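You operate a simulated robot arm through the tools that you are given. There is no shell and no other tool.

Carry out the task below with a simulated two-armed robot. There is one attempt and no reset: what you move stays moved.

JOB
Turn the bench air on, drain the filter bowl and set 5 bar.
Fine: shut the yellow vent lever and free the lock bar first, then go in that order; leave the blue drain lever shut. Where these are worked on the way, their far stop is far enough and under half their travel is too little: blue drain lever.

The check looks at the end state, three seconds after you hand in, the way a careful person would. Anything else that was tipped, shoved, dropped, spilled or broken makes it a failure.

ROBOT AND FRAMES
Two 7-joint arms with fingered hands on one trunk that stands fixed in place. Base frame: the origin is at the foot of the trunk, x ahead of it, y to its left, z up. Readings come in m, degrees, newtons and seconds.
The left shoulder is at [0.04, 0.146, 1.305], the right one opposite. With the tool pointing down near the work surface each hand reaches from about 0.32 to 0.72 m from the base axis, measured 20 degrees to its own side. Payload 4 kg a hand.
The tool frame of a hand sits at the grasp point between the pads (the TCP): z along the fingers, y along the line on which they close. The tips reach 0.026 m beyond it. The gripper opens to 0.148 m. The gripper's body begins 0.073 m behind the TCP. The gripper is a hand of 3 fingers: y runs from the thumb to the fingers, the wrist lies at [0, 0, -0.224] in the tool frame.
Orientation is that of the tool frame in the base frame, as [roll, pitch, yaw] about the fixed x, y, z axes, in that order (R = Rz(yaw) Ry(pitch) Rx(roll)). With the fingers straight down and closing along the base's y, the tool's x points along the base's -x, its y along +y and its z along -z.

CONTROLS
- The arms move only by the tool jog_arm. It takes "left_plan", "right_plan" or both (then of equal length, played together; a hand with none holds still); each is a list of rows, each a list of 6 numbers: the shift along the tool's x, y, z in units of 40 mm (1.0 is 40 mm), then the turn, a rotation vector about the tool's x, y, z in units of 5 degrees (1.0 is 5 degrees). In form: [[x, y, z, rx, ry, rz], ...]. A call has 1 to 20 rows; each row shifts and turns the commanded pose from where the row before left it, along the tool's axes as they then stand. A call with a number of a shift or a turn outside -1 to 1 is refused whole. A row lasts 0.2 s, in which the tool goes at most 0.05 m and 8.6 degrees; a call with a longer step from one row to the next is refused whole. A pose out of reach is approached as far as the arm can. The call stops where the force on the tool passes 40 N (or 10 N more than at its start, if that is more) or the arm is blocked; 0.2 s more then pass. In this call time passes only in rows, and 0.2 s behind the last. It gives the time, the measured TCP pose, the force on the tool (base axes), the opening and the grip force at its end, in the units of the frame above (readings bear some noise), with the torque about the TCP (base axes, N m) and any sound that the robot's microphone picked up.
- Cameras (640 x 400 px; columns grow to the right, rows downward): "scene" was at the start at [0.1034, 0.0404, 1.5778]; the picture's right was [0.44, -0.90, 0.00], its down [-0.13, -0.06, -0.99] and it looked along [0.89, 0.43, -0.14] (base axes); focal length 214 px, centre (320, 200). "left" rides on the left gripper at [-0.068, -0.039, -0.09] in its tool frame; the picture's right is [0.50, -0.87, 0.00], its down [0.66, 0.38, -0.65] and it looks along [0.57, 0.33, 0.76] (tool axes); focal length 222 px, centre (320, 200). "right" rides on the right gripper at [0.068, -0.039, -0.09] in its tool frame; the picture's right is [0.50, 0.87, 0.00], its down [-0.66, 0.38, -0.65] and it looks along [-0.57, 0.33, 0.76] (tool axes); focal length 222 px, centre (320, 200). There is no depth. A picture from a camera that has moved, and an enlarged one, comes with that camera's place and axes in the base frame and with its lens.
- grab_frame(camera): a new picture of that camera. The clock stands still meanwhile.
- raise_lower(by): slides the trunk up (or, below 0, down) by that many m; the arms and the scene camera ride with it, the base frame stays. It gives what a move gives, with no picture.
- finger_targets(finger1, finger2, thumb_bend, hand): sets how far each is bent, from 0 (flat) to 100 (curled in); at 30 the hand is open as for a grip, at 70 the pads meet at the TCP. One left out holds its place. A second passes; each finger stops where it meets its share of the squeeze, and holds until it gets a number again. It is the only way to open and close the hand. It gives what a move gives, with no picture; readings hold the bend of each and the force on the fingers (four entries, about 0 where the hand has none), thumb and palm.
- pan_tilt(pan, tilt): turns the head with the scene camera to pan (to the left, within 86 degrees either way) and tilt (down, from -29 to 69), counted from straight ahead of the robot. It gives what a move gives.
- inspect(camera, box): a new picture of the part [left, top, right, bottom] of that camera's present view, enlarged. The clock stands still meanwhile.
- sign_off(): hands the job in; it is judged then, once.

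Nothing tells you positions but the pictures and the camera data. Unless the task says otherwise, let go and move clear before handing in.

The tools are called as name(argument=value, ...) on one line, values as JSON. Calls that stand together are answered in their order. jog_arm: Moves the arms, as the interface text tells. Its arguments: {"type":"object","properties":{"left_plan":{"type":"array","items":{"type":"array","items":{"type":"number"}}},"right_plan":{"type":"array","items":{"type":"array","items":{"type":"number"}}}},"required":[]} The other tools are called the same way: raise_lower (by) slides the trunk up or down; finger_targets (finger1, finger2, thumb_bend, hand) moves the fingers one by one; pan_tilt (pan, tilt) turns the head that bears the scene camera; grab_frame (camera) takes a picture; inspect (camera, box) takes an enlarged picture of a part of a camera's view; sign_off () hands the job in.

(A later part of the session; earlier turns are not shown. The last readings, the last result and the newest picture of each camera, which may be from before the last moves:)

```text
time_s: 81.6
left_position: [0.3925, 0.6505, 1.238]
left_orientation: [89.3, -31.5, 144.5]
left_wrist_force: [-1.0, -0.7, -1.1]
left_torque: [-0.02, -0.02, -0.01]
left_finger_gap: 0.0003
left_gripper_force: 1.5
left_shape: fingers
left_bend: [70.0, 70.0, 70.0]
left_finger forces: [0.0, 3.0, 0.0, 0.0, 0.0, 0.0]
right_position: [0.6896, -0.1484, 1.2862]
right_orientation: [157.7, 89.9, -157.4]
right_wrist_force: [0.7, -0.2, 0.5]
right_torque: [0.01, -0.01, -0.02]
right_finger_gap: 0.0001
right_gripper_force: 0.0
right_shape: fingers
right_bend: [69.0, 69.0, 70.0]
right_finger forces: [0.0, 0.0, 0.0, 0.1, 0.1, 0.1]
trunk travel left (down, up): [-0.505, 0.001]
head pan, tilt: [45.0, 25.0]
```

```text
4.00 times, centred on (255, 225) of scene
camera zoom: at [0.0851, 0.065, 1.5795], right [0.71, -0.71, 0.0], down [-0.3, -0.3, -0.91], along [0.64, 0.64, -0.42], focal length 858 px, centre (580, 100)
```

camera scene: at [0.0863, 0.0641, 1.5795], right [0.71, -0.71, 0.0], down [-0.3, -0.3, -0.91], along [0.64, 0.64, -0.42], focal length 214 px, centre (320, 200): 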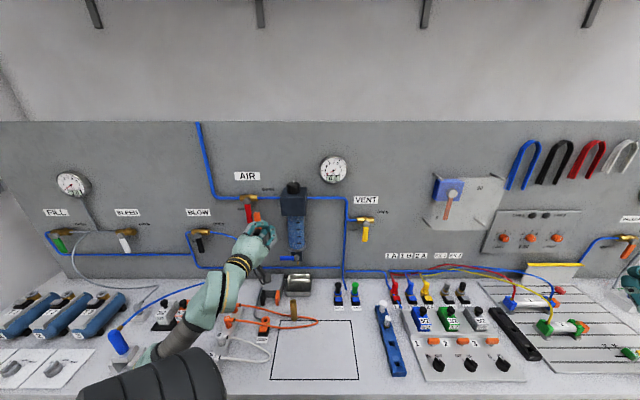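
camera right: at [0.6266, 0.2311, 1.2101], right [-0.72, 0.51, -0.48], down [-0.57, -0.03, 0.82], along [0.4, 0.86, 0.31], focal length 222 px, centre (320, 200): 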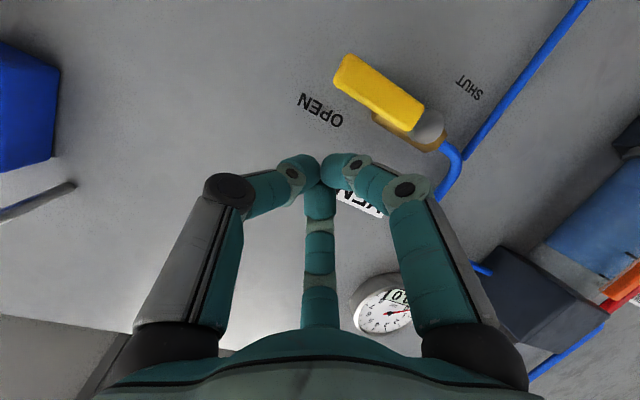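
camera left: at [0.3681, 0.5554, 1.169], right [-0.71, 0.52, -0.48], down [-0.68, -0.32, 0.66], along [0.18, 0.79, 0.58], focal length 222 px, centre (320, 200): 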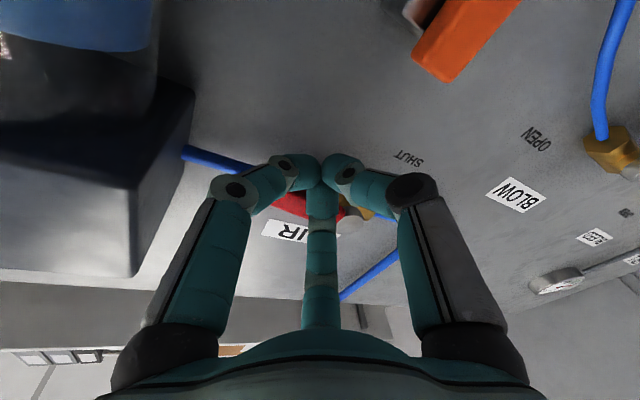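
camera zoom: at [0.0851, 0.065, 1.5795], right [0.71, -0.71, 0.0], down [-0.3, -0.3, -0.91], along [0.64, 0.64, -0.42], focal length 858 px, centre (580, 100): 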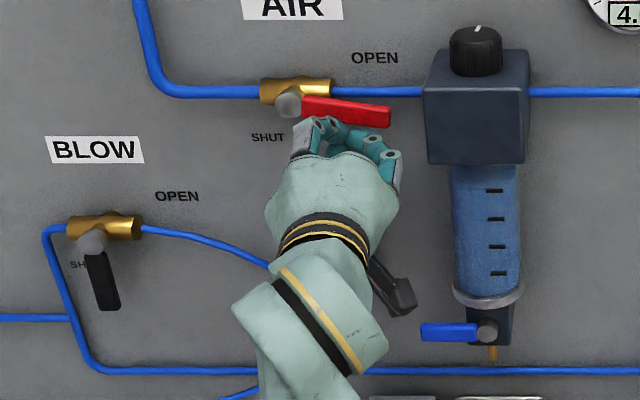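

The gauge is rising, so air is coming on. The lever is about 10° short of its stop; I'll push it fully open.

jog_arm(left_plan=[[0.02, 0.2, -0.05, 0, 0, 0], [0.05, 0.2, -0.03, 0, 0, 0]])

inspect(camera="scene", box=[235, 140, 365, 240])

```text
time_s: 82.2
left_position: [0.3946, 0.6463, 1.2512]
left_orientation: [89.5, -31.3, 144.4]
left_wrist_force: [-3.5, -2.2, -9.0]
left_torque: [-0.11, 0.0, 0.08]
left_finger_gap: 0.002
left_gripper_force: 7.1
left_shape: fingers
left_bend: [70.0, 71.0, 69.0]
left_finger forces: [0.0, 13.6, 0.0, 0.0, 0.0, 0.0]
right_position: [0.6895, -0.1471, 1.2859]
right_orientation: [-10.3, 90.0, 34.6]
right_wrist_force: [-0.3, 0.1, 0.1]
right_torque: [0.02, 0.0, -0.03]
right_finger_gap: 0.0001
right_gripper_force: 0.0
right_shape: fingers
right_bend: [69.0, 69.0, 70.0]
right_finger forces: [0.0, 0.0, 0.0, 0.1, 0.0, 0.1]
trunk travel left (down, up): [-0.505, 0.001]
head pan, tilt: [45.0, 25.0]
```

```text
4.00 times, centred on (300, 190) of scene
camera zoom: at [0.0849, 0.0657, 1.5794], right [0.71, -0.71, 0.0], down [-0.3, -0.3, -0.91], along [0.64, 0.64, -0.42], focal length 858 px, centre (400, 240)
```

zoom: 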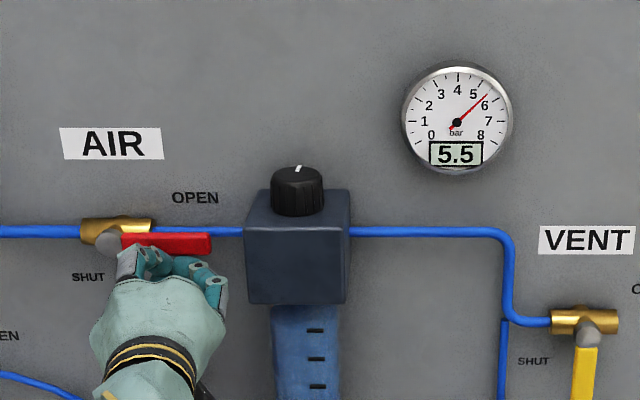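

Air is on (gauge 5.5 bar) with the red lever on its stop. I'll withdraw and move down toward the blue drain lever for a close look.

jog_arm(left_plan=[[-0.105, -0.17, 0, 0, 0, 0], [0, 0, -1, 0, 0, 0], [0, 0, -0.5, 0, 0, 0], [-0.72, -0.49, -0.14, 0, 0, 0], [-0.72, -0.49, -0.14, 0, 0, 0], [-0.72, -0.49, -0.14, 0, 0, 0], [-0.72, -0.49, -0.14, 0, 0, 0]])

grab_frame(camera="left")

inspect(camera="scene", box=[225, 150, 355, 280])

```text
time_s: 83.8
left_position: [0.395, 0.5545, 1.1363]
left_orientation: [86.7, -31.6, 146.4]
left_wrist_force: [-0.3, -0.1, -0.1]
left_torque: [0.01, 0.02, -0.02]
left_finger_gap: 0.0004
left_gripper_force: 0.1
left_shape: fingers
left_bend: [70.0, 70.0, 70.0]
left_finger forces: [0.0, 0.1, 0.0, 0.0, 0.1, 0.0]
right_position: [0.6907, -0.1482, 1.287]
right_orientation: [147.3, 89.9, -167.9]
right_wrist_force: [-0.6, 0.3, 0.1]
right_torque: [0.0, 0.03, 0.01]
right_finger_gap: 0.0
right_gripper_force: 0.1
right_shape: fingers
right_bend: [69.0, 69.0, 70.0]
right_finger forces: [0.0, 0.0, 0.0, 0.0, 0.0, 0.0]
trunk travel left (down, up): [-0.505, 0.001]
head pan, tilt: [45.0, 25.0]
```

```text
taken
camera left: at [0.3739, 0.4612, 1.0638], right [-0.7, 0.53, -0.47], down [-0.69, -0.35, 0.63], along [0.17, 0.77, 0.61], focal length 222 px, centre (320, 200)
```

left: 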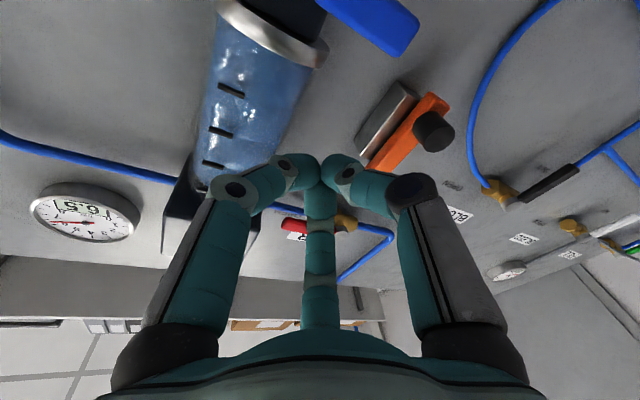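

```text
3.08 times, centred on (290, 215) of scene
camera zoom: at [0.0859, 0.0649, 1.5804], right [0.71, -0.71, 0.0], down [-0.3, -0.3, -0.91], along [0.64, 0.64, -0.42], focal length 660 px, centre (412, 154)
```

zoom: 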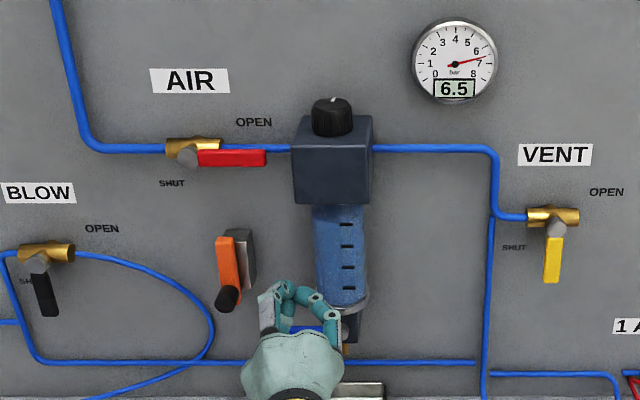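

The gauge now reads 6.5 bar. The drain lever's end is at about (u 0.737, v -0.135, z 1.05), pointing left; I'll place the fingertips above it and then lower the trunk to test pushing it downward.

jog_arm(left_plan=[[-0.02, -0.02, 0.6, 0, 0, 0], [-0.02, -0.02, 0.6, 0, 0, 0]])

raise_lower(by=-0.04)

grab_frame(camera="left")

inspect(camera="scene", box=[245, 180, 345, 280])

```text
time_s: 84.4
left_position: [0.4173, 0.5823, 1.1135]
left_orientation: [89.6, -31.4, 144.7]
left_wrist_force: [-10.9, -4.2, -4.2]
left_torque: [0.0, 0.13, -0.1]
left_finger_gap: 0.0001
left_gripper_force: 8.5
left_shape: fingers
left_bend: [72.0, 68.0, 68.0]
left_finger forces: [17.2, 0.1, 0.1, 0.0, 0.0, 0.1]
right_position: [0.6867, -0.1499, 1.2886]
right_orientation: [-13.1, 89.9, 31.7]
right_wrist_force: [-0.1, 0.4, -0.6]
right_torque: [-0.01, 0.01, 0.0]
right_finger_gap: 0.0001
right_gripper_force: 0.1
right_shape: fingers
right_bend: [69.0, 69.0, 70.0]
right_finger forces: [0.0, 0.0, 0.0, 0.0, 0.0, 0.0]
trunk travel left (down, up): [-0.505, 0.001]
head pan, tilt: [45.0, 25.0]
```

```text
time_s: 85.2
left_position: [0.4244, 0.5837, 1.0745]
left_orientation: [89.4, -31.4, 144.5]
left_wrist_force: [-1.4, -0.1, -0.2]
left_torque: [0.02, 0.01, 0.01]
left_finger_gap: 0.0
left_gripper_force: 0.9
left_shape: fingers
left_bend: [70.0, 69.0, 70.0]
left_finger forces: [2.0, 0.0, 0.0, 0.0, 0.1, 0.0]
right_position: [0.6915, -0.1473, 1.2462]
right_orientation: [153.5, 89.8, -161.6]
right_wrist_force: [0.1, 0.2, 0.1]
right_torque: [0.0, -0.03, 0.02]
right_finger_gap: 0.0003
right_gripper_force: 0.0
right_shape: fingers
right_bend: [69.0, 69.0, 70.0]
right_finger forces: [0.1, 0.0, 0.0, 0.1, 0.0, 0.0]
trunk travel left (down, up): [-0.465, 0.041]
head pan, tilt: [45.0, 25.0]
```

```text
taken
camera left: at [0.4012, 0.4882, 1.0064], right [-0.71, 0.52, -0.48], down [-0.68, -0.32, 0.66], along [0.19, 0.79, 0.58], focal length 222 px, centre (320, 200)
```

left: 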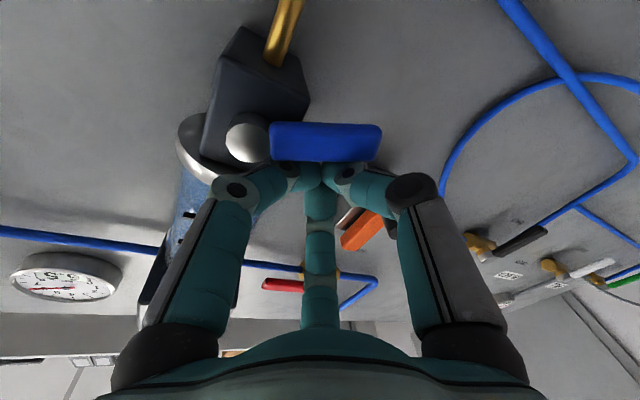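

```text
4.00 times, centred on (295, 230) of scene
camera zoom: at [0.087, 0.0655, 1.5402], right [0.71, -0.71, 0.0], down [-0.3, -0.3, -0.91], along [0.64, 0.64, -0.42], focal length 858 px, centre (420, 80)
```

zoom: 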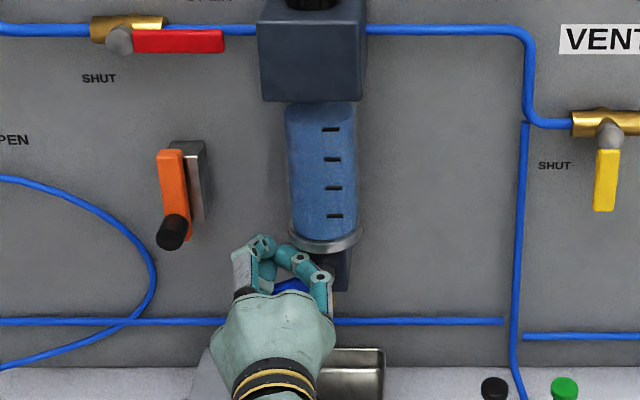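

The tips are just above the blue lever, with finger 1 lightly touching the bowl ring. I'll ease left/back a little, then lower to press the lever downward.

jog_arm(left_plan=[[0.228, -0.14, -0.083, 0, 0, 0]])

raise_lower(by=-0.025)

grab_frame(camera="left")

inspect(camera="scene", box=[245, 170, 345, 270])

```text
time_s: 85.7
left_position: [0.4114, 0.5867, 1.076]
left_orientation: [89.2, -31.4, 144.6]
left_wrist_force: [0.2, 0.1, 0.4]
left_torque: [0.03, 0.02, 0.0]
left_finger_gap: 0.0003
left_gripper_force: 0.0
left_shape: fingers
left_bend: [70.0, 69.0, 70.0]
left_finger forces: [0.1, 0.0, 0.1, 0.0, 0.0, 0.0]
right_position: [0.6896, -0.147, 1.2482]
right_orientation: [170.7, 89.8, -144.4]
right_wrist_force: [0.3, 0.2, 0.4]
right_torque: [0.02, 0.01, 0.0]
right_finger_gap: 0.0001
right_gripper_force: 0.0
right_shape: fingers
right_bend: [69.0, 69.0, 70.0]
right_finger forces: [0.0, 0.0, 0.0, 0.1, 0.0, 0.1]
trunk travel left (down, up): [-0.465, 0.041]
head pan, tilt: [45.0, 25.0]
```

```text
time_s: 86.4
left_position: [0.4102, 0.5856, 1.058]
left_orientation: [88.5, -31.2, 145.1]
left_wrist_force: [1.9, -1.0, 28.2]
left_torque: [-3.15, 0.61, 0.15]
left_finger_gap: 0.0
left_gripper_force: 0.0
left_shape: fingers
left_bend: [70.0, 69.0, 70.0]
left_finger forces: [0.0, 0.0, 0.0, 0.0, 0.0, 0.0]
right_position: [0.688, -0.1507, 1.223]
right_orientation: [43.0, 89.9, 88.0]
right_wrist_force: [0.0, 0.0, 0.2]
right_torque: [0.01, 0.04, 0.0]
right_finger_gap: 0.0
right_gripper_force: 0.0
right_shape: fingers
right_bend: [69.0, 69.0, 70.0]
right_finger forces: [0.1, 0.0, 0.0, 0.1, 0.0, 0.1]
trunk travel left (down, up): [-0.44, 0.066]
head pan, tilt: [45.0, 25.0]
```

```text
taken
camera left: at [0.3878, 0.4894, 0.9876], right [-0.7, 0.52, -0.48], down [-0.69, -0.33, 0.65], along [0.18, 0.79, 0.59], focal length 222 px, centre (320, 200)
```

left: 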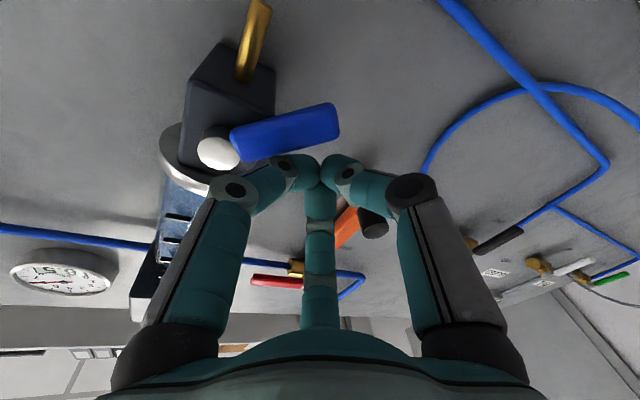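

```text
4.00 times, centred on (295, 220) of scene
camera zoom: at [0.0825, 0.0607, 1.5158], right [0.71, -0.71, 0.0], down [-0.3, -0.3, -0.91], along [0.64, 0.64, -0.42], focal length 858 px, centre (420, 120)
```

zoom: 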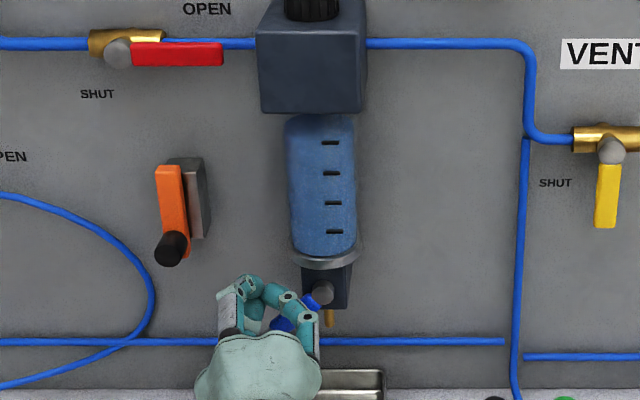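

Something under the hand (likely the camera bracket) is pressing on a bench item with 28 N. I'll raise immediately and look at what's below.

raise_lower(by=0.025)

jog_arm(left_plan=[[0.3, 0.5, -0.7, 0, 0, 0], [0, 0, -0.6, 0, 0, 0], [0.4, 0.6, 0, 0, 0, 0]])

grab_frame(camera="scene")

inspect(camera="scene", box=[200, 190, 360, 350])

```text
time_s: 87.1
left_position: [0.4101, 0.5871, 1.076]
left_orientation: [89.4, -31.5, 144.6]
left_wrist_force: [0.1, 0.0, 0.3]
left_torque: [0.02, 0.0, 0.04]
left_finger_gap: 0.0
left_gripper_force: 0.1
left_shape: fingers
left_bend: [70.0, 69.0, 70.0]
left_finger forces: [0.0, 0.0, 0.0, 0.0, 0.1, 0.1]
right_position: [0.6904, -0.1502, 1.248]
right_orientation: [137.1, 89.9, -178.0]
right_wrist_force: [0.0, -0.5, 0.0]
right_torque: [0.01, -0.01, -0.04]
right_finger_gap: 0.0001
right_gripper_force: 0.1
right_shape: fingers
right_bend: [69.0, 69.0, 70.0]
right_finger forces: [0.1, 0.0, 0.1, 0.0, 0.1, 0.0]
trunk travel left (down, up): [-0.465, 0.041]
head pan, tilt: [45.0, 25.0]
```

```text
time_s: 87.9
left_position: [0.3818, 0.548, 1.1325]
left_orientation: [88.6, -31.5, 145.0]
left_wrist_force: [0.4, -0.2, -0.3]
left_torque: [0.04, -0.02, 0.06]
left_finger_gap: 0.0
left_gripper_force: 0.0
left_shape: fingers
left_bend: [70.0, 69.0, 70.0]
left_finger forces: [0.1, 0.0, 0.0, 0.0, 0.1, 0.0]
right_position: [0.6894, -0.1479, 1.2469]
right_orientation: [154.7, 89.9, -160.4]
right_wrist_force: [0.0, 0.6, 0.3]
right_torque: [0.0, 0.02, 0.0]
right_finger_gap: 0.0002
right_gripper_force: 0.1
right_shape: fingers
right_bend: [69.0, 69.0, 70.0]
right_finger forces: [0.0, 0.1, 0.0, 0.0, 0.0, 0.1]
trunk travel left (down, up): [-0.465, 0.041]
head pan, tilt: [45.0, 25.0]
```

```text
taken
camera scene: at [0.0857, 0.0651, 1.5403], right [0.71, -0.71, 0.0], down [-0.3, -0.3, -0.91], along [0.64, 0.64, -0.42], focal length 214 px, centre (320, 200)
```

scene: 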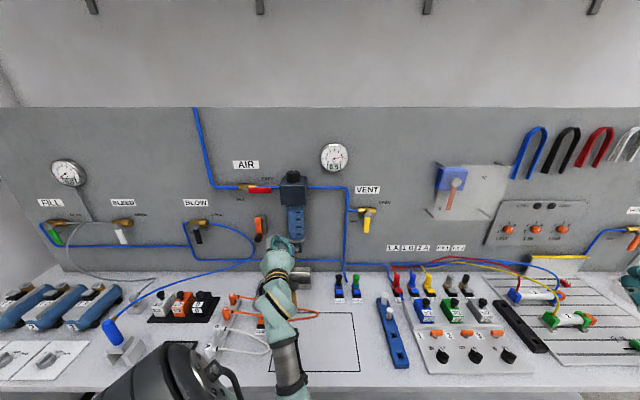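

```text
2.50 times, centred on (280, 270) of scene
camera zoom: at [0.0857, 0.0651, 1.5403], right [0.71, -0.71, 0.0], down [-0.3, -0.3, -0.91], along [0.64, 0.64, -0.42], focal length 536 px, centre (420, 25)
```

zoom: 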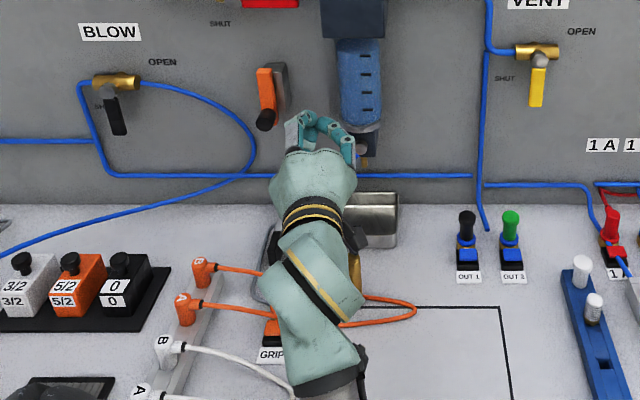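

Beneath the hand is the small gripper unit on the bench. I'll keep the hand higher: raise the trunk, roll so the thumb points straight down, and use the extended thumb as the pusher.

raise_lower(by=0.04)

jog_arm(left_plan=[[0, 0, 0, 0, 0, -1], [0, 0, 0, 0, 0, -1], [0, 0, 0, 0, 0, -1], [0, 0, 0, 0, 0, -1], [0, 0, 0, 0, 0, -1], [0, 0, 0, 0, 0, -1]])

finger_targets(hand="left", finger1=100, finger2=100, thumb_bend=30)

grab_frame(camera="left")

inspect(camera="scene", box=[220, 180, 340, 300])

```text
time_s: 88.7
left_position: [0.3808, 0.5447, 1.1655]
left_orientation: [89.4, -31.5, 144.6]
left_wrist_force: [0.1, 0.0, -0.8]
left_torque: [0.0, 0.04, -0.01]
left_finger_gap: 0.0
left_gripper_force: 0.1
left_shape: fingers
left_bend: [70.0, 69.0, 70.0]
left_finger forces: [0.0, 0.1, 0.0, 0.0, 0.0, 0.0]
right_position: [0.6905, -0.1473, 1.2866]
right_orientation: [157.6, 89.8, -157.6]
right_wrist_force: [-0.1, -1.3, -0.2]
right_torque: [0.0, -0.01, -0.02]
right_finger_gap: 0.0
right_gripper_force: 0.1
right_shape: fingers
right_bend: [69.0, 69.0, 70.0]
right_finger forces: [0.1, 0.1, 0.1, 0.0, 0.0, 0.1]
trunk travel left (down, up): [-0.505, 0.001]
head pan, tilt: [45.0, 25.0]
```

```text
time_s: 90.1
left_position: [0.3789, 0.5499, 1.1706]
left_orientation: [88.7, -2.1, 144.6]
left_wrist_force: [0.3, 0.2, 0.4]
left_torque: [-0.01, 0.02, -0.01]
left_finger_gap: 0.0
left_gripper_force: 0.0
left_shape: fingers
left_bend: [70.0, 69.0, 70.0]
left_finger forces: [0.1, 0.0, 0.0, 0.0, 0.1, 0.1]
right_position: [0.69, -0.148, 1.2855]
right_orientation: [151.6, 89.8, -163.7]
right_wrist_force: [0.5, 0.9, 0.2]
right_torque: [-0.03, 0.0, 0.02]
right_finger_gap: 0.0001
right_gripper_force: 0.1
right_shape: fingers
right_bend: [69.0, 69.0, 70.0]
right_finger forces: [0.0, 0.1, 0.0, 0.1, 0.1, 0.0]
trunk travel left (down, up): [-0.505, 0.001]
head pan, tilt: [45.0, 25.0]
```

```text
time_s: 91.1
left_position: [0.3788, 0.5497, 1.1715]
left_orientation: [88.6, -2.2, 144.6]
left_wrist_force: [0.0, -0.2, 0.5]
left_torque: [0.01, 0.04, -0.04]
left_finger_gap: 0.0635
left_gripper_force: 0.0
left_shape: fingers
left_bend: [83.0, 82.0, 30.0]
left_finger forces: [0.0, 0.0, 0.0, 0.0, 0.0, 0.1]
right_position: [0.689, -0.1474, 1.2867]
right_orientation: [154.4, 89.9, -160.6]
right_wrist_force: [0.0, 0.4, 0.0]
right_torque: [0.0, -0.02, 0.02]
right_finger_gap: 0.0001
right_gripper_force: 0.0
right_shape: fingers
right_bend: [69.0, 69.0, 70.0]
right_finger forces: [0.0, 0.0, 0.0, 0.1, 0.0, 0.0]
trunk travel left (down, up): [-0.505, 0.001]
head pan, tilt: [45.0, 25.0]
```

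```text
taken
camera left: at [0.3794, 0.438, 1.1285], right [-0.42, 0.32, -0.85], down [-0.91, -0.17, 0.39], along [-0.02, 0.93, 0.36], focal length 222 px, centre (320, 200)
```

left: 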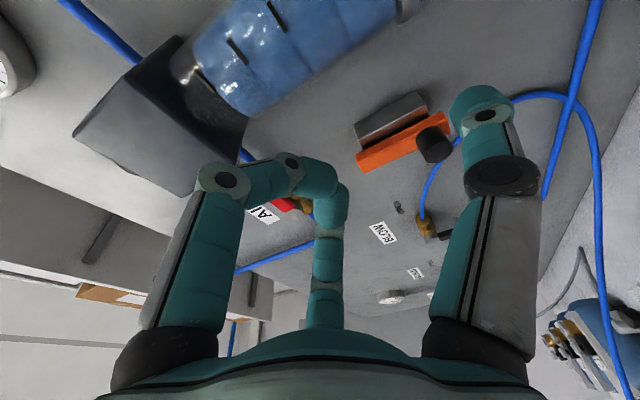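

```text
3.33 times, centred on (280, 240) of scene
camera zoom: at [0.0852, 0.065, 1.5795], right [0.71, -0.71, 0.0], down [-0.3, -0.3, -0.91], along [0.64, 0.64, -0.42], focal length 715 px, centre (453, 67)
```

zoom: 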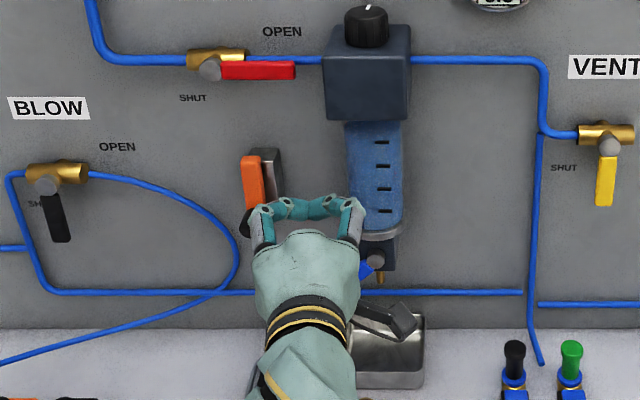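

The drain lever seems to have moved a little downward already, so down is its opening direction. I'll roll 30° more so the thumb points down-right, keeping the hand left of the bowl.

jog_arm(left_plan=[[0.3, 0, 0, 0, 0, -1], [0.3, 0, 0, 0, 0, -1], [0.3, 0, 0, 0, 0, -1], [0, 0, 0, 0, 0, -1], [0, 0, 0, 0, 0, -1], [0, 0, 0, 0, 0, -1]])

grab_frame(camera="left")

inspect(camera="scene", box=[220, 180, 340, 300])

```text
time_s: 92.5
left_position: [0.3602, 0.5575, 1.1788]
left_orientation: [89.6, 28.5, 144.2]
left_wrist_force: [-0.1, -0.2, -0.3]
left_torque: [-0.04, 0.0, 0.01]
left_finger_gap: 0.0675
left_gripper_force: 0.0
left_shape: fingers
left_bend: [93.0, 92.0, 30.0]
left_finger forces: [0.0, 0.0, 0.0, 0.0, 0.0, 0.1]
left hand out of reach, approached as far as the arm can: row 5, 6
right_position: [0.6922, -0.1493, 1.2861]
right_orientation: [141.7, 89.9, -173.3]
right_wrist_force: [0.7, -0.5, 0.1]
right_torque: [0.0, -0.01, 0.0]
right_finger_gap: 0.0001
right_gripper_force: 0.1
right_shape: fingers
right_bend: [69.0, 69.0, 70.0]
right_finger forces: [0.0, 0.0, 0.1, 0.0, 0.1, 0.0]
trunk travel left (down, up): [-0.505, 0.001]
head pan, tilt: [45.0, 25.0]
```

```text
taken
camera left: at [0.3692, 0.4394, 1.1774], right [-0.02, 0.02, -1.0], down [-1.0, -0.09, 0.02], along [-0.09, 1.0, 0.02], focal length 222 px, centre (320, 200)
```

left: 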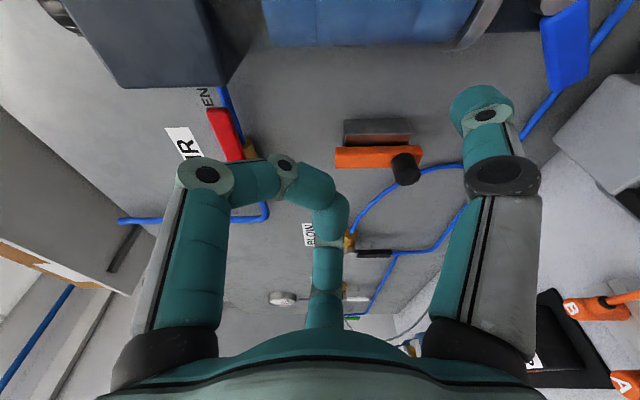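

```text
3.33 times, centred on (280, 240) of scene
camera zoom: at [0.086, 0.0645, 1.5795], right [0.71, -0.71, 0.0], down [-0.3, -0.3, -0.91], along [0.64, 0.64, -0.42], focal length 715 px, centre (453, 67)
```

zoom: 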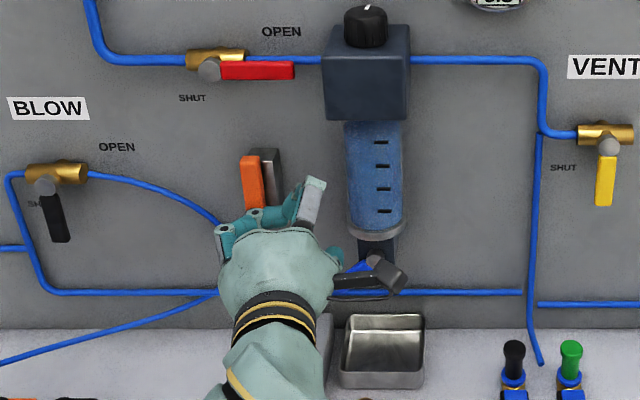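

The hand now has the thumb pointing down-right with the camera beside, not under, the hand. I'll advance so the thumb tip sits just above the drain lever.

jog_arm(left_plan=[[0.1, 0, 0.7, 0, 0, 0], [0.31, -0.39, 0.7, 0, 0, 0]])

grab_frame(camera="left")

inspect(camera="scene", box=[240, 190, 340, 290])

```text
time_s: 93.1
left_position: [0.3954, 0.5997, 1.178]
left_orientation: [89.9, 28.3, 144.8]
left_wrist_force: [-1.5, 1.7, 0.0]
left_torque: [0.15, 0.12, 0.06]
left_finger_gap: 0.0667
left_gripper_force: 0.9
left_shape: fingers
left_bend: [93.0, 93.0, 30.0]
left_finger forces: [0.0, 0.1, 0.0, 0.0, 2.0, 0.0]
left hand out of reach, approached as far as the arm can: row 1, 2
right_position: [0.6907, -0.1457, 1.2849]
right_orientation: [161.8, 90.0, -153.3]
right_wrist_force: [0.0, 0.3, 0.2]
right_torque: [0.0, -0.02, 0.02]
right_finger_gap: 0.0001
right_gripper_force: 0.1
right_shape: fingers
right_bend: [69.0, 69.0, 70.0]
right_finger forces: [0.0, 0.0, 0.1, 0.0, 0.0, 0.0]
trunk travel left (down, up): [-0.505, 0.001]
head pan, tilt: [45.0, 25.0]
```

```text
taken
camera left: at [0.4049, 0.4802, 1.1769], right [-0.02, 0.02, -1.0], down [-0.99, -0.1, 0.02], along [-0.1, 1.0, 0.02], focal length 222 px, centre (320, 200)
```

left: 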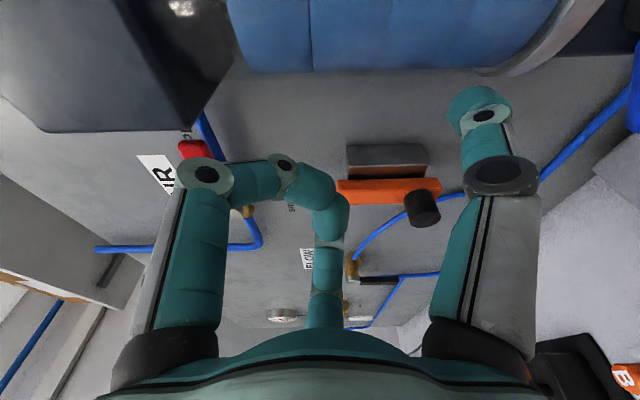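

```text
4.00 times, centred on (290, 240) of scene
camera zoom: at [0.0858, 0.0657, 1.5795], right [0.71, -0.71, 0.0], down [-0.3, -0.3, -0.91], along [0.64, 0.64, -0.42], focal length 858 px, centre (440, 40)
```

zoom: 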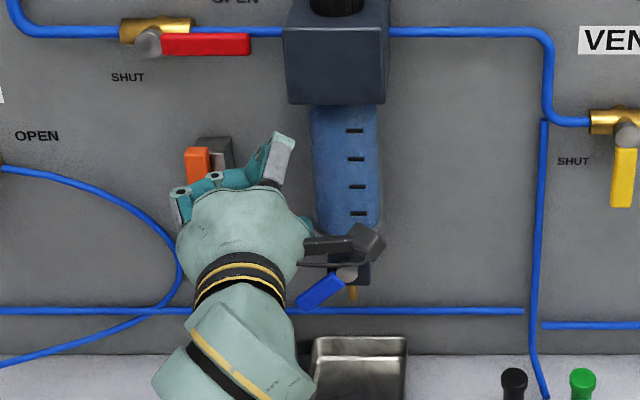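

The drain lever is visibly about 35° down already. I'll ease the thumb left off the bowl ring, then lower the trunk to bring the thumb down to the lever.

jog_arm(left_plan=[[0.3, 0.1, -0.05, 0, 0, 0]])

raise_lower(by=-0.05)

grab_frame(camera="left")

inspect(camera="scene", box=[240, 180, 340, 280])

```text
time_s: 93.5
left_position: [0.387, 0.599, 1.1853]
left_orientation: [89.8, 28.4, 144.4]
left_wrist_force: [-0.4, 1.1, 0.3]
left_torque: [-0.03, 0.01, 0.0]
left_finger_gap: 0.0672
left_gripper_force: 0.0
left_shape: fingers
left_bend: [93.0, 93.0, 30.0]
left_finger forces: [0.1, 0.0, 0.0, 0.0, 0.1, 0.0]
left hand out of reach, approached as far as the arm can: row 1
right_position: [0.6899, -0.1487, 1.2863]
right_orientation: [156.8, 89.9, -158.2]
right_wrist_force: [-1.2, 0.1, -0.7]
right_torque: [0.02, -0.01, -0.04]
right_finger_gap: 0.0
right_gripper_force: 0.1
right_shape: fingers
right_bend: [69.0, 69.0, 70.0]
right_finger forces: [0.0, 0.1, 0.1, 0.0, 0.1, 0.0]
trunk travel left (down, up): [-0.505, 0.001]
head pan, tilt: [45.0, 25.0]
```

```text
time_s: 94.4
left_position: [0.3876, 0.6008, 1.1354]
left_orientation: [89.7, 28.5, 144.4]
left_wrist_force: [0.2, 0.3, 0.3]
left_torque: [-0.02, -0.01, -0.03]
left_finger_gap: 0.0673
left_gripper_force: 0.1
left_shape: fingers
left_bend: [93.0, 93.0, 30.0]
left_finger forces: [0.1, 0.0, 0.0, 0.0, 0.1, 0.1]
right_position: [0.6905, -0.147, 1.2366]
right_orientation: [154.5, 89.9, -160.5]
right_wrist_force: [-0.4, 0.3, 0.6]
right_torque: [0.0, 0.01, -0.02]
right_finger_gap: 0.0003
right_gripper_force: 0.0
right_shape: fingers
right_bend: [69.0, 69.0, 70.0]
right_finger forces: [0.0, 0.0, 0.0, 0.0, 0.0, 0.0]
trunk travel left (down, up): [-0.455, 0.051]
head pan, tilt: [45.0, 25.0]
```

```text
taken
camera left: at [0.3967, 0.48, 1.1339], right [-0.02, 0.02, -1.0], down [-1.0, -0.09, 0.02], along [-0.09, 1.0, 0.02], focal length 222 px, centre (320, 200)
```

left: 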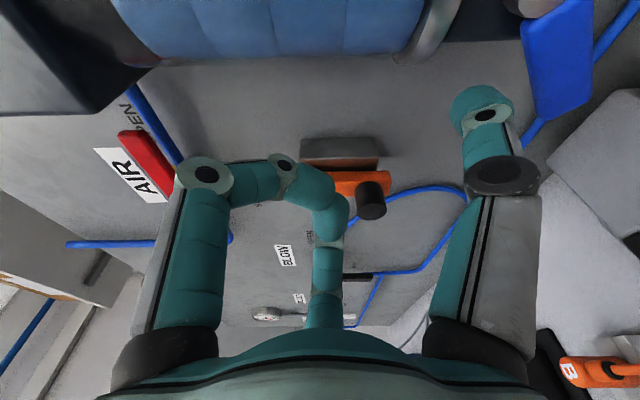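

```text
4.00 times, centred on (290, 230) of scene
camera zoom: at [0.0849, 0.0649, 1.5304], right [0.71, -0.71, 0.0], down [-0.3, -0.3, -0.91], along [0.64, 0.64, -0.42], focal length 858 px, centre (440, 80)
```

zoom: 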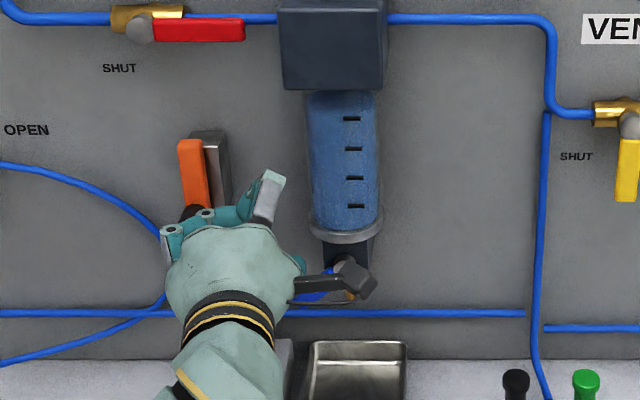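

The thumb is just above the lever's outer end. I'll shift slightly right and lower further to push it down.

jog_arm(left_plan=[[-0.28, -0.15, 0.07, 0, 0, 0]])

raise_lower(by=-0.03)

grab_frame(camera="left")

inspect(camera="scene", box=[240, 180, 340, 280])

```text
time_s: 94.8
left_position: [0.3998, 0.5955, 1.1354]
left_orientation: [89.8, 28.4, 144.4]
left_wrist_force: [-0.5, 0.2, -0.7]
left_torque: [0.03, -0.01, 0.0]
left_finger_gap: 0.0674
left_gripper_force: 0.1
left_shape: fingers
left_bend: [93.0, 93.0, 30.0]
left_finger forces: [0.0, 0.1, 0.0, 0.0, 0.0, 0.1]
right_position: [0.6916, -0.1484, 1.2365]
right_orientation: [138.2, 89.9, -177.1]
right_wrist_force: [-0.2, -0.1, 1.3]
right_torque: [0.01, -0.02, -0.02]
right_finger_gap: 0.0003
right_gripper_force: 0.1
right_shape: fingers
right_bend: [69.0, 69.0, 70.0]
right_finger forces: [0.0, 0.1, 0.0, 0.0, 0.0, 0.0]
trunk travel left (down, up): [-0.455, 0.051]
head pan, tilt: [45.0, 25.0]
```

```text
time_s: 95.6
left_position: [0.3987, 0.5949, 1.1048]
left_orientation: [89.8, 28.6, 144.3]
left_wrist_force: [-0.7, 1.0, 0.9]
left_torque: [0.02, -0.01, 0.01]
left_finger_gap: 0.0672
left_gripper_force: 0.2
left_shape: fingers
left_bend: [93.0, 93.0, 30.0]
left_finger forces: [0.0, 0.1, 0.0, 0.1, 0.1, 0.0]
right_position: [0.6907, -0.1481, 1.2072]
right_orientation: [156.9, 89.8, -158.2]
right_wrist_force: [0.0, -0.2, 0.3]
right_torque: [-0.02, 0.02, 0.02]
right_finger_gap: 0.0
right_gripper_force: 0.1
right_shape: fingers
right_bend: [69.0, 69.0, 70.0]
right_finger forces: [0.0, 0.0, 0.0, 0.0, 0.1, 0.1]
trunk travel left (down, up): [-0.425, 0.081]
head pan, tilt: [45.0, 25.0]
```

```text
taken
camera left: at [0.4089, 0.4751, 1.1035], right [-0.02, 0.02, -1.0], down [-1.0, -0.09, 0.02], along [-0.09, 1.0, 0.02], focal length 222 px, centre (320, 200)
```

left: 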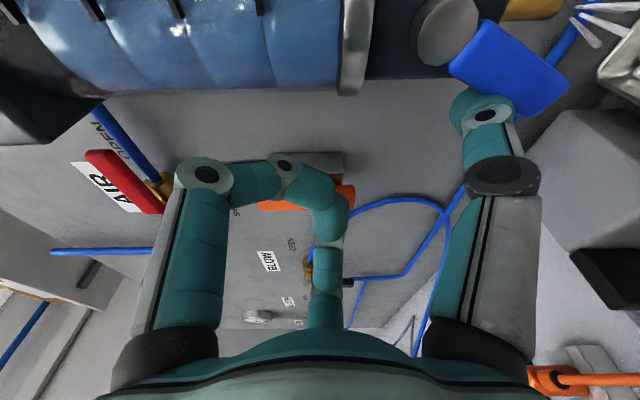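

```text
4.00 times, centred on (290, 230) of scene
camera zoom: at [0.085, 0.0651, 1.5], right [0.71, -0.71, 0.0], down [-0.3, -0.3, -0.91], along [0.64, 0.64, -0.42], focal length 858 px, centre (440, 80)
```

zoom: 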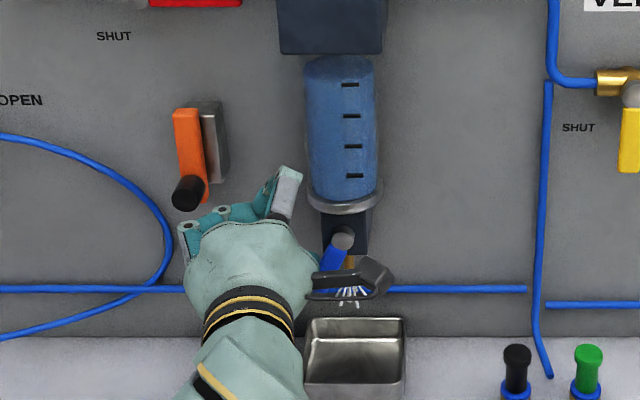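

The drain is spraying into the tray, with the lever around 55° down. I'll push further right and down to take it to its far stop.

jog_arm(left_plan=[[-0.3, -0.35, -0.06, 0, 0, 0], [-0.3, -0.35, -0.06, 0, 0, 0]])

grab_frame(camera="left")

inspect(camera="scene", box=[240, 180, 340, 280])

```text
time_s: 96.2
left_position: [0.4117, 0.5783, 1.0923]
left_orientation: [89.6, 28.2, 145.3]
left_wrist_force: [-32.4, 12.5, -2.3]
left_torque: [0.77, 2.17, -0.06]
left_finger_gap: 0.0595
left_gripper_force: 17.6
left_shape: fingers
left_bend: [93.0, 93.0, 34.0]
left_finger forces: [0.0, 0.0, 0.0, 0.0, 35.5, 0.1]
right_position: [0.6824, -0.1431, 1.2128]
right_orientation: [-88.1, 89.7, -43.1]
right_wrist_force: [0.1, 1.1, 1.6]
right_torque: [-0.02, 0.04, -0.01]
right_finger_gap: 0.0001
right_gripper_force: 0.1
right_shape: fingers
right_bend: [69.0, 69.0, 70.0]
right_finger forces: [0.0, 0.0, 0.0, 0.0, 0.1, 0.0]
trunk travel left (down, up): [-0.425, 0.081]
head pan, tilt: [45.0, 25.0]
```

```text
taken
camera left: at [0.4242, 0.4588, 1.09], right [-0.02, 0.02, -1.0], down [-0.99, -0.11, 0.02], along [-0.11, 0.99, 0.03], focal length 222 px, centre (320, 200)
```

left: 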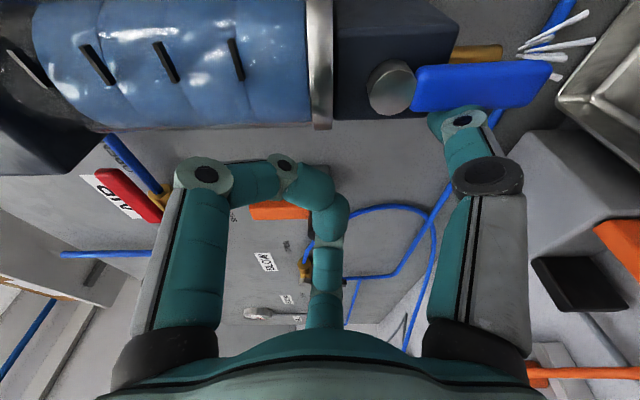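

```text
4.00 times, centred on (290, 230) of scene
camera zoom: at [0.0761, 0.0706, 1.5004], right [0.71, -0.7, 0.01], down [-0.29, -0.3, -0.91], along [0.64, 0.64, -0.42], focal length 858 px, centre (440, 80)
```

zoom: 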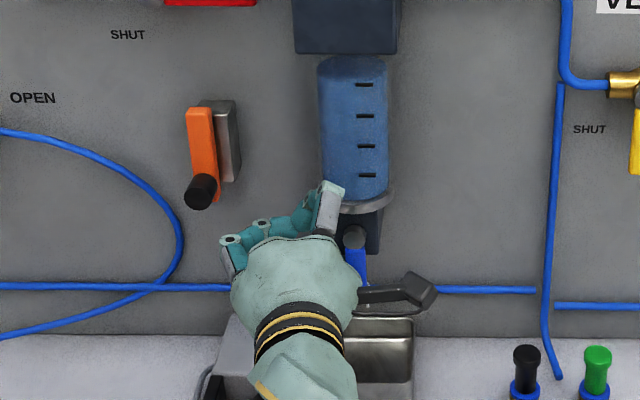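

The lever is at its far stop (straight down) and draining into the tray. I'll ease off the pressure and wait while it drains.

jog_arm(left_plan=[[0.4, 0.1, -0.1, 0, 0, 0], [0.1, 0, 0, 0, 0, 0], [0, 0, 0, 0, 0, 0], [0, 0, 0, 0, 0, 0], [0, 0, 0, 0, 0, 0], [0, 0, 0, 0, 0, 0]])

grab_frame(camera="left")

inspect(camera="scene", box=[240, 130, 360, 250])

```text
time_s: 97.6
left_position: [0.4062, 0.579, 1.0861]
left_orientation: [89.9, 28.5, 144.6]
left_wrist_force: [-0.6, 1.2, 1.6]
left_torque: [0.06, 0.08, 0.02]
left_finger_gap: 0.0658
left_gripper_force: 0.6
left_shape: fingers
left_bend: [93.0, 93.0, 31.0]
left_finger forces: [0.0, 0.0, 0.0, 0.0, 1.8, 0.1]
right_position: [0.6896, -0.1483, 1.2073]
right_orientation: [154.1, 90.0, -161.0]
right_wrist_force: [0.3, 0.3, 0.9]
right_torque: [0.01, -0.02, 0.0]
right_finger_gap: 0.0
right_gripper_force: 0.1
right_shape: fingers
right_bend: [69.0, 69.0, 70.0]
right_finger forces: [0.0, 0.0, 0.1, 0.1, 0.1, 0.0]
trunk travel left (down, up): [-0.425, 0.081]
head pan, tilt: [45.0, 25.0]
```

```text
taken
camera left: at [0.4164, 0.459, 1.0846], right [-0.02, 0.02, -1.0], down [-1.0, -0.09, 0.02], along [-0.09, 1.0, 0.02], focal length 222 px, centre (320, 200)
```

left: 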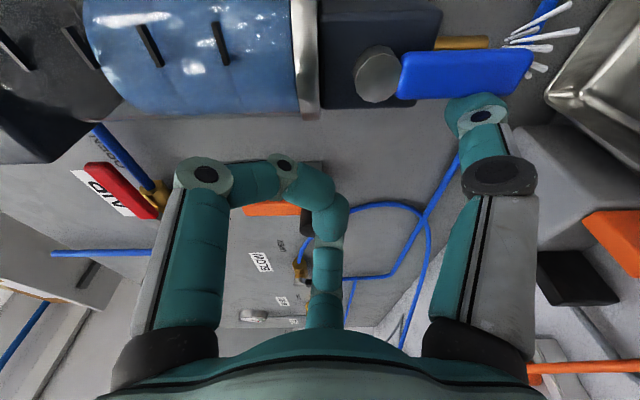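

```text
3.33 times, centred on (300, 190) of scene
camera zoom: at [0.085, 0.065, 1.5002], right [0.71, -0.71, 0.0], down [-0.3, -0.3, -0.91], along [0.64, 0.64, -0.42], focal length 715 px, centre (387, 233)
```

zoom: 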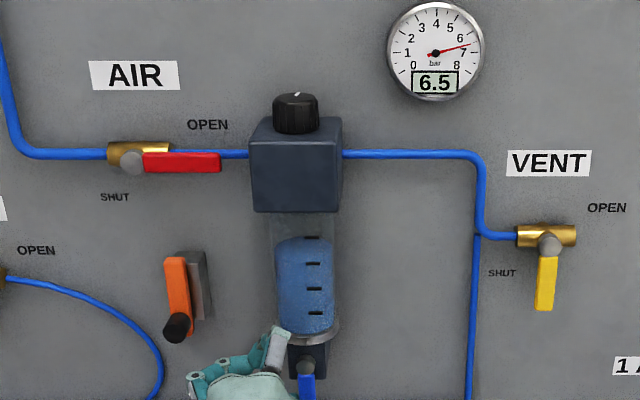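

The water level in the bowl is falling. I'll hold still and wait for it to empty.

jog_arm(left_plan=[[0, 0, 0, 0, 0, 0], [0, 0, 0, 0, 0, 0], [0, 0, 0, 0, 0, 0], [0, 0, 0, 0, 0, 0], [0, 0, 0, 0, 0, 0], [0, 0, 0, 0, 0, 0], [0, 0, 0, 0, 0, 0], [0, 0, 0, 0, 0, 0], [0, 0, 0, 0, 0, 0], [0, 0, 0, 0, 0, 0], [0, 0, 0, 0, 0, 0], [0, 0, 0, 0, 0, 0], [0, 0, 0, 0, 0, 0], [0, 0, 0, 0, 0, 0], [0, 0, 0, 0, 0, 0], [0, 0, 0, 0, 0, 0], [0, 0, 0, 0, 0, 0], [0, 0, 0, 0, 0, 0], [0, 0, 0, 0, 0, 0], [0, 0, 0, 0, 0, 0]])

inspect(camera="scene", box=[240, 130, 360, 250])

```text
time_s: 101.8
left_position: [0.4068, 0.5789, 1.0858]
left_orientation: [89.9, 28.4, 144.5]
left_wrist_force: [-0.3, 0.8, -0.4]
left_torque: [0.02, 0.05, 0.0]
left_finger_gap: 0.0664
left_gripper_force: 0.3
left_shape: fingers
left_bend: [93.0, 93.0, 30.0]
left_finger forces: [0.1, 0.0, 0.0, 0.0, 0.9, 0.0]
right_position: [0.6906, -0.1477, 1.2072]
right_orientation: [158.4, 89.9, -156.6]
right_wrist_force: [0.0, -0.7, 0.1]
right_torque: [0.01, 0.01, 0.0]
right_finger_gap: 0.0001
right_gripper_force: 0.1
right_shape: fingers
right_bend: [69.0, 69.0, 70.0]
right_finger forces: [0.1, 0.0, 0.0, 0.0, 0.0, 0.0]
trunk travel left (down, up): [-0.425, 0.081]
head pan, tilt: [45.0, 25.0]
```

```text
3.33 times, centred on (300, 190) of scene
camera zoom: at [0.085, 0.0651, 1.5002], right [0.71, -0.71, 0.0], down [-0.3, -0.3, -0.91], along [0.64, 0.64, -0.42], focal length 715 px, centre (387, 233)
```

zoom: 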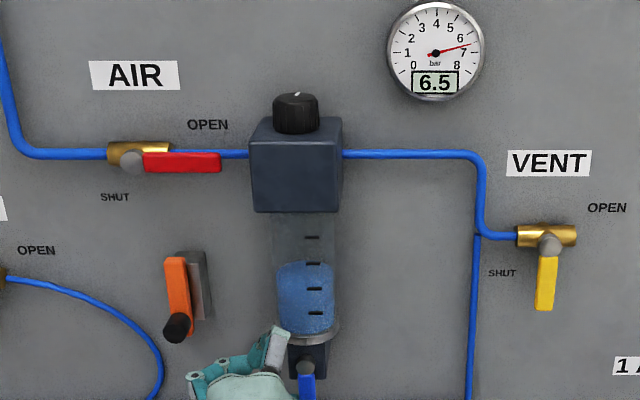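

It drops about one mark per 4 s; roughly 12 s more to empty. I'll keep waiting.

jog_arm(left_plan=[[0, 0, 0, 0, 0, 0], [0, 0, 0, 0, 0, 0], [0, 0, 0, 0, 0, 0], [0, 0, 0, 0, 0, 0], [0, 0, 0, 0, 0, 0], [0, 0, 0, 0, 0, 0], [0, 0, 0, 0, 0, 0], [0, 0, 0, 0, 0, 0], [0, 0, 0, 0, 0, 0], [0, 0, 0, 0, 0, 0], [0, 0, 0, 0, 0, 0], [0, 0, 0, 0, 0, 0], [0, 0, 0, 0, 0, 0], [0, 0, 0, 0, 0, 0], [0, 0, 0, 0, 0, 0], [0, 0, 0, 0, 0, 0], [0, 0, 0, 0, 0, 0], [0, 0, 0, 0, 0, 0], [0, 0, 0, 0, 0, 0], [0, 0, 0, 0, 0, 0]])

jog_arm(left_plan=[[0, 0, 0, 0, 0, 0], [0, 0, 0, 0, 0, 0], [0, 0, 0, 0, 0, 0], [0, 0, 0, 0, 0, 0], [0, 0, 0, 0, 0, 0], [0, 0, 0, 0, 0, 0], [0, 0, 0, 0, 0, 0], [0, 0, 0, 0, 0, 0], [0, 0, 0, 0, 0, 0], [0, 0, 0, 0, 0, 0], [0, 0, 0, 0, 0, 0], [0, 0, 0, 0, 0, 0], [0, 0, 0, 0, 0, 0], [0, 0, 0, 0, 0, 0], [0, 0, 0, 0, 0, 0], [0, 0, 0, 0, 0, 0], [0, 0, 0, 0, 0, 0], [0, 0, 0, 0, 0, 0], [0, 0, 0, 0, 0, 0], [0, 0, 0, 0, 0, 0]])

jog_arm(left_plan=[[0, 0, 0, 0, 0, 0], [0, 0, 0, 0, 0, 0], [0, 0, 0, 0, 0, 0], [0, 0, 0, 0, 0, 0], [0, 0, 0, 0, 0, 0], [0, 0, 0, 0, 0, 0], [0, 0, 0, 0, 0, 0], [0, 0, 0, 0, 0, 0], [0, 0, 0, 0, 0, 0], [0, 0, 0, 0, 0, 0], [0, 0, 0, 0, 0, 0], [0, 0, 0, 0, 0, 0], [0, 0, 0, 0, 0, 0], [0, 0, 0, 0, 0, 0], [0, 0, 0, 0, 0, 0], [0, 0, 0, 0, 0, 0], [0, 0, 0, 0, 0, 0], [0, 0, 0, 0, 0, 0], [0, 0, 0, 0, 0, 0], [0, 0, 0, 0, 0, 0]])

inspect(camera="scene", box=[240, 130, 360, 250])

grab_frame(camera="left")

```text
time_s: 106.0
left_position: [0.4065, 0.5795, 1.0862]
left_orientation: [89.7, 28.4, 144.4]
left_wrist_force: [-0.5, 1.1, 0.9]
left_torque: [0.05, 0.04, 0.01]
left_finger_gap: 0.0662
left_gripper_force: 0.9
left_shape: fingers
left_bend: [93.0, 93.0, 30.0]
left_finger forces: [0.1, 0.1, 0.0, 0.1, 1.0, 0.0]
right_position: [0.6902, -0.1476, 1.2072]
right_orientation: [158.2, 89.8, -156.8]
right_wrist_force: [-0.9, -0.2, 0.6]
right_torque: [0.0, -0.01, 0.0]
right_finger_gap: 0.0001
right_gripper_force: 0.1
right_shape: fingers
right_bend: [69.0, 69.0, 70.0]
right_finger forces: [0.0, 0.0, 0.0, 0.1, 0.0, 0.0]
trunk travel left (down, up): [-0.425, 0.081]
head pan, tilt: [45.0, 25.0]
```

```text
time_s: 110.2
left_position: [0.407, 0.5805, 1.0844]
left_orientation: [89.8, 28.4, 144.4]
left_wrist_force: [0.0, 0.6, -0.3]
left_torque: [0.09, 0.06, 0.05]
left_finger_gap: 0.0669
left_gripper_force: 0.3
left_shape: fingers
left_bend: [93.0, 93.0, 30.0]
left_finger forces: [0.1, 0.0, 0.0, 0.1, 1.0, 0.0]
right_position: [0.6893, -0.1485, 1.2072]
right_orientation: [157.4, 89.9, -157.6]
right_wrist_force: [0.0, -0.2, -0.1]
right_torque: [-0.01, -0.01, -0.01]
right_finger_gap: 0.0001
right_gripper_force: 0.0
right_shape: fingers
right_bend: [69.0, 69.0, 70.0]
right_finger forces: [0.1, 0.0, 0.0, 0.1, 0.1, 0.0]
trunk travel left (down, up): [-0.425, 0.081]
head pan, tilt: [45.0, 25.0]
```

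```text
time_s: 114.4
left_position: [0.4064, 0.578, 1.0856]
left_orientation: [89.9, 28.4, 144.5]
left_wrist_force: [-0.3, 0.7, 0.9]
left_torque: [0.06, 0.02, 0.02]
left_finger_gap: 0.0666
left_gripper_force: 0.5
left_shape: fingers
left_bend: [93.0, 93.0, 30.0]
left_finger forces: [0.0, 0.0, 0.1, 0.1, 1.1, 0.0]
right_position: [0.6894, -0.1471, 1.2073]
right_orientation: [156.7, 89.8, -158.5]
right_wrist_force: [0.2, 0.1, -0.3]
right_torque: [0.0, -0.03, -0.02]
right_finger_gap: 0.0
right_gripper_force: 0.0
right_shape: fingers
right_bend: [69.0, 69.0, 70.0]
right_finger forces: [0.1, 0.1, 0.0, 0.1, 0.0, 0.0]
trunk travel left (down, up): [-0.425, 0.081]
head pan, tilt: [45.0, 25.0]
```

```text
3.33 times, centred on (300, 190) of scene
camera zoom: at [0.085, 0.0651, 1.5002], right [0.71, -0.71, 0.0], down [-0.3, -0.3, -0.91], along [0.64, 0.64, -0.42], focal length 715 px, centre (387, 233)
```

zoom: 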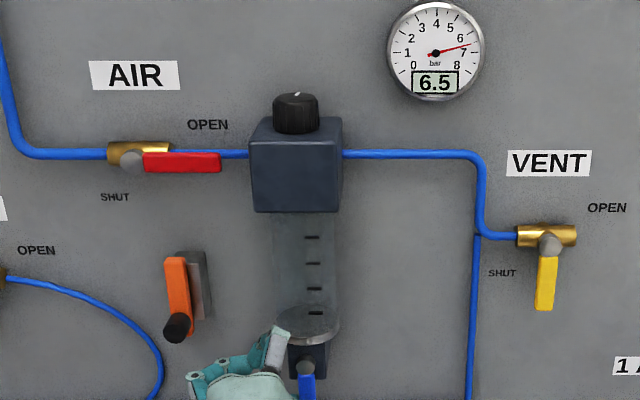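

```text
taken
camera left: at [0.4162, 0.4593, 1.0846], right [-0.02, 0.02, -1.0], down [-1.0, -0.09, 0.02], along [-0.09, 1.0, 0.02], focal length 222 px, centre (320, 200)
```

left: 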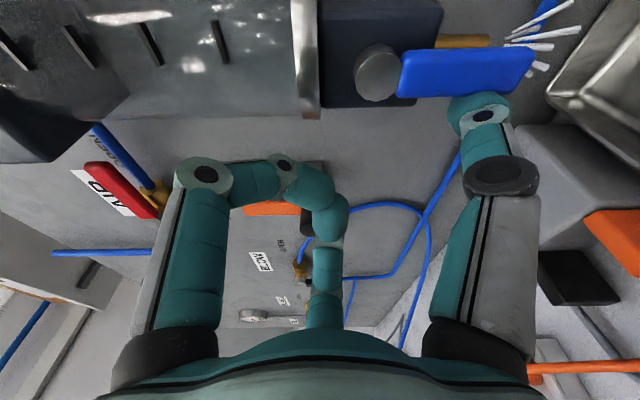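

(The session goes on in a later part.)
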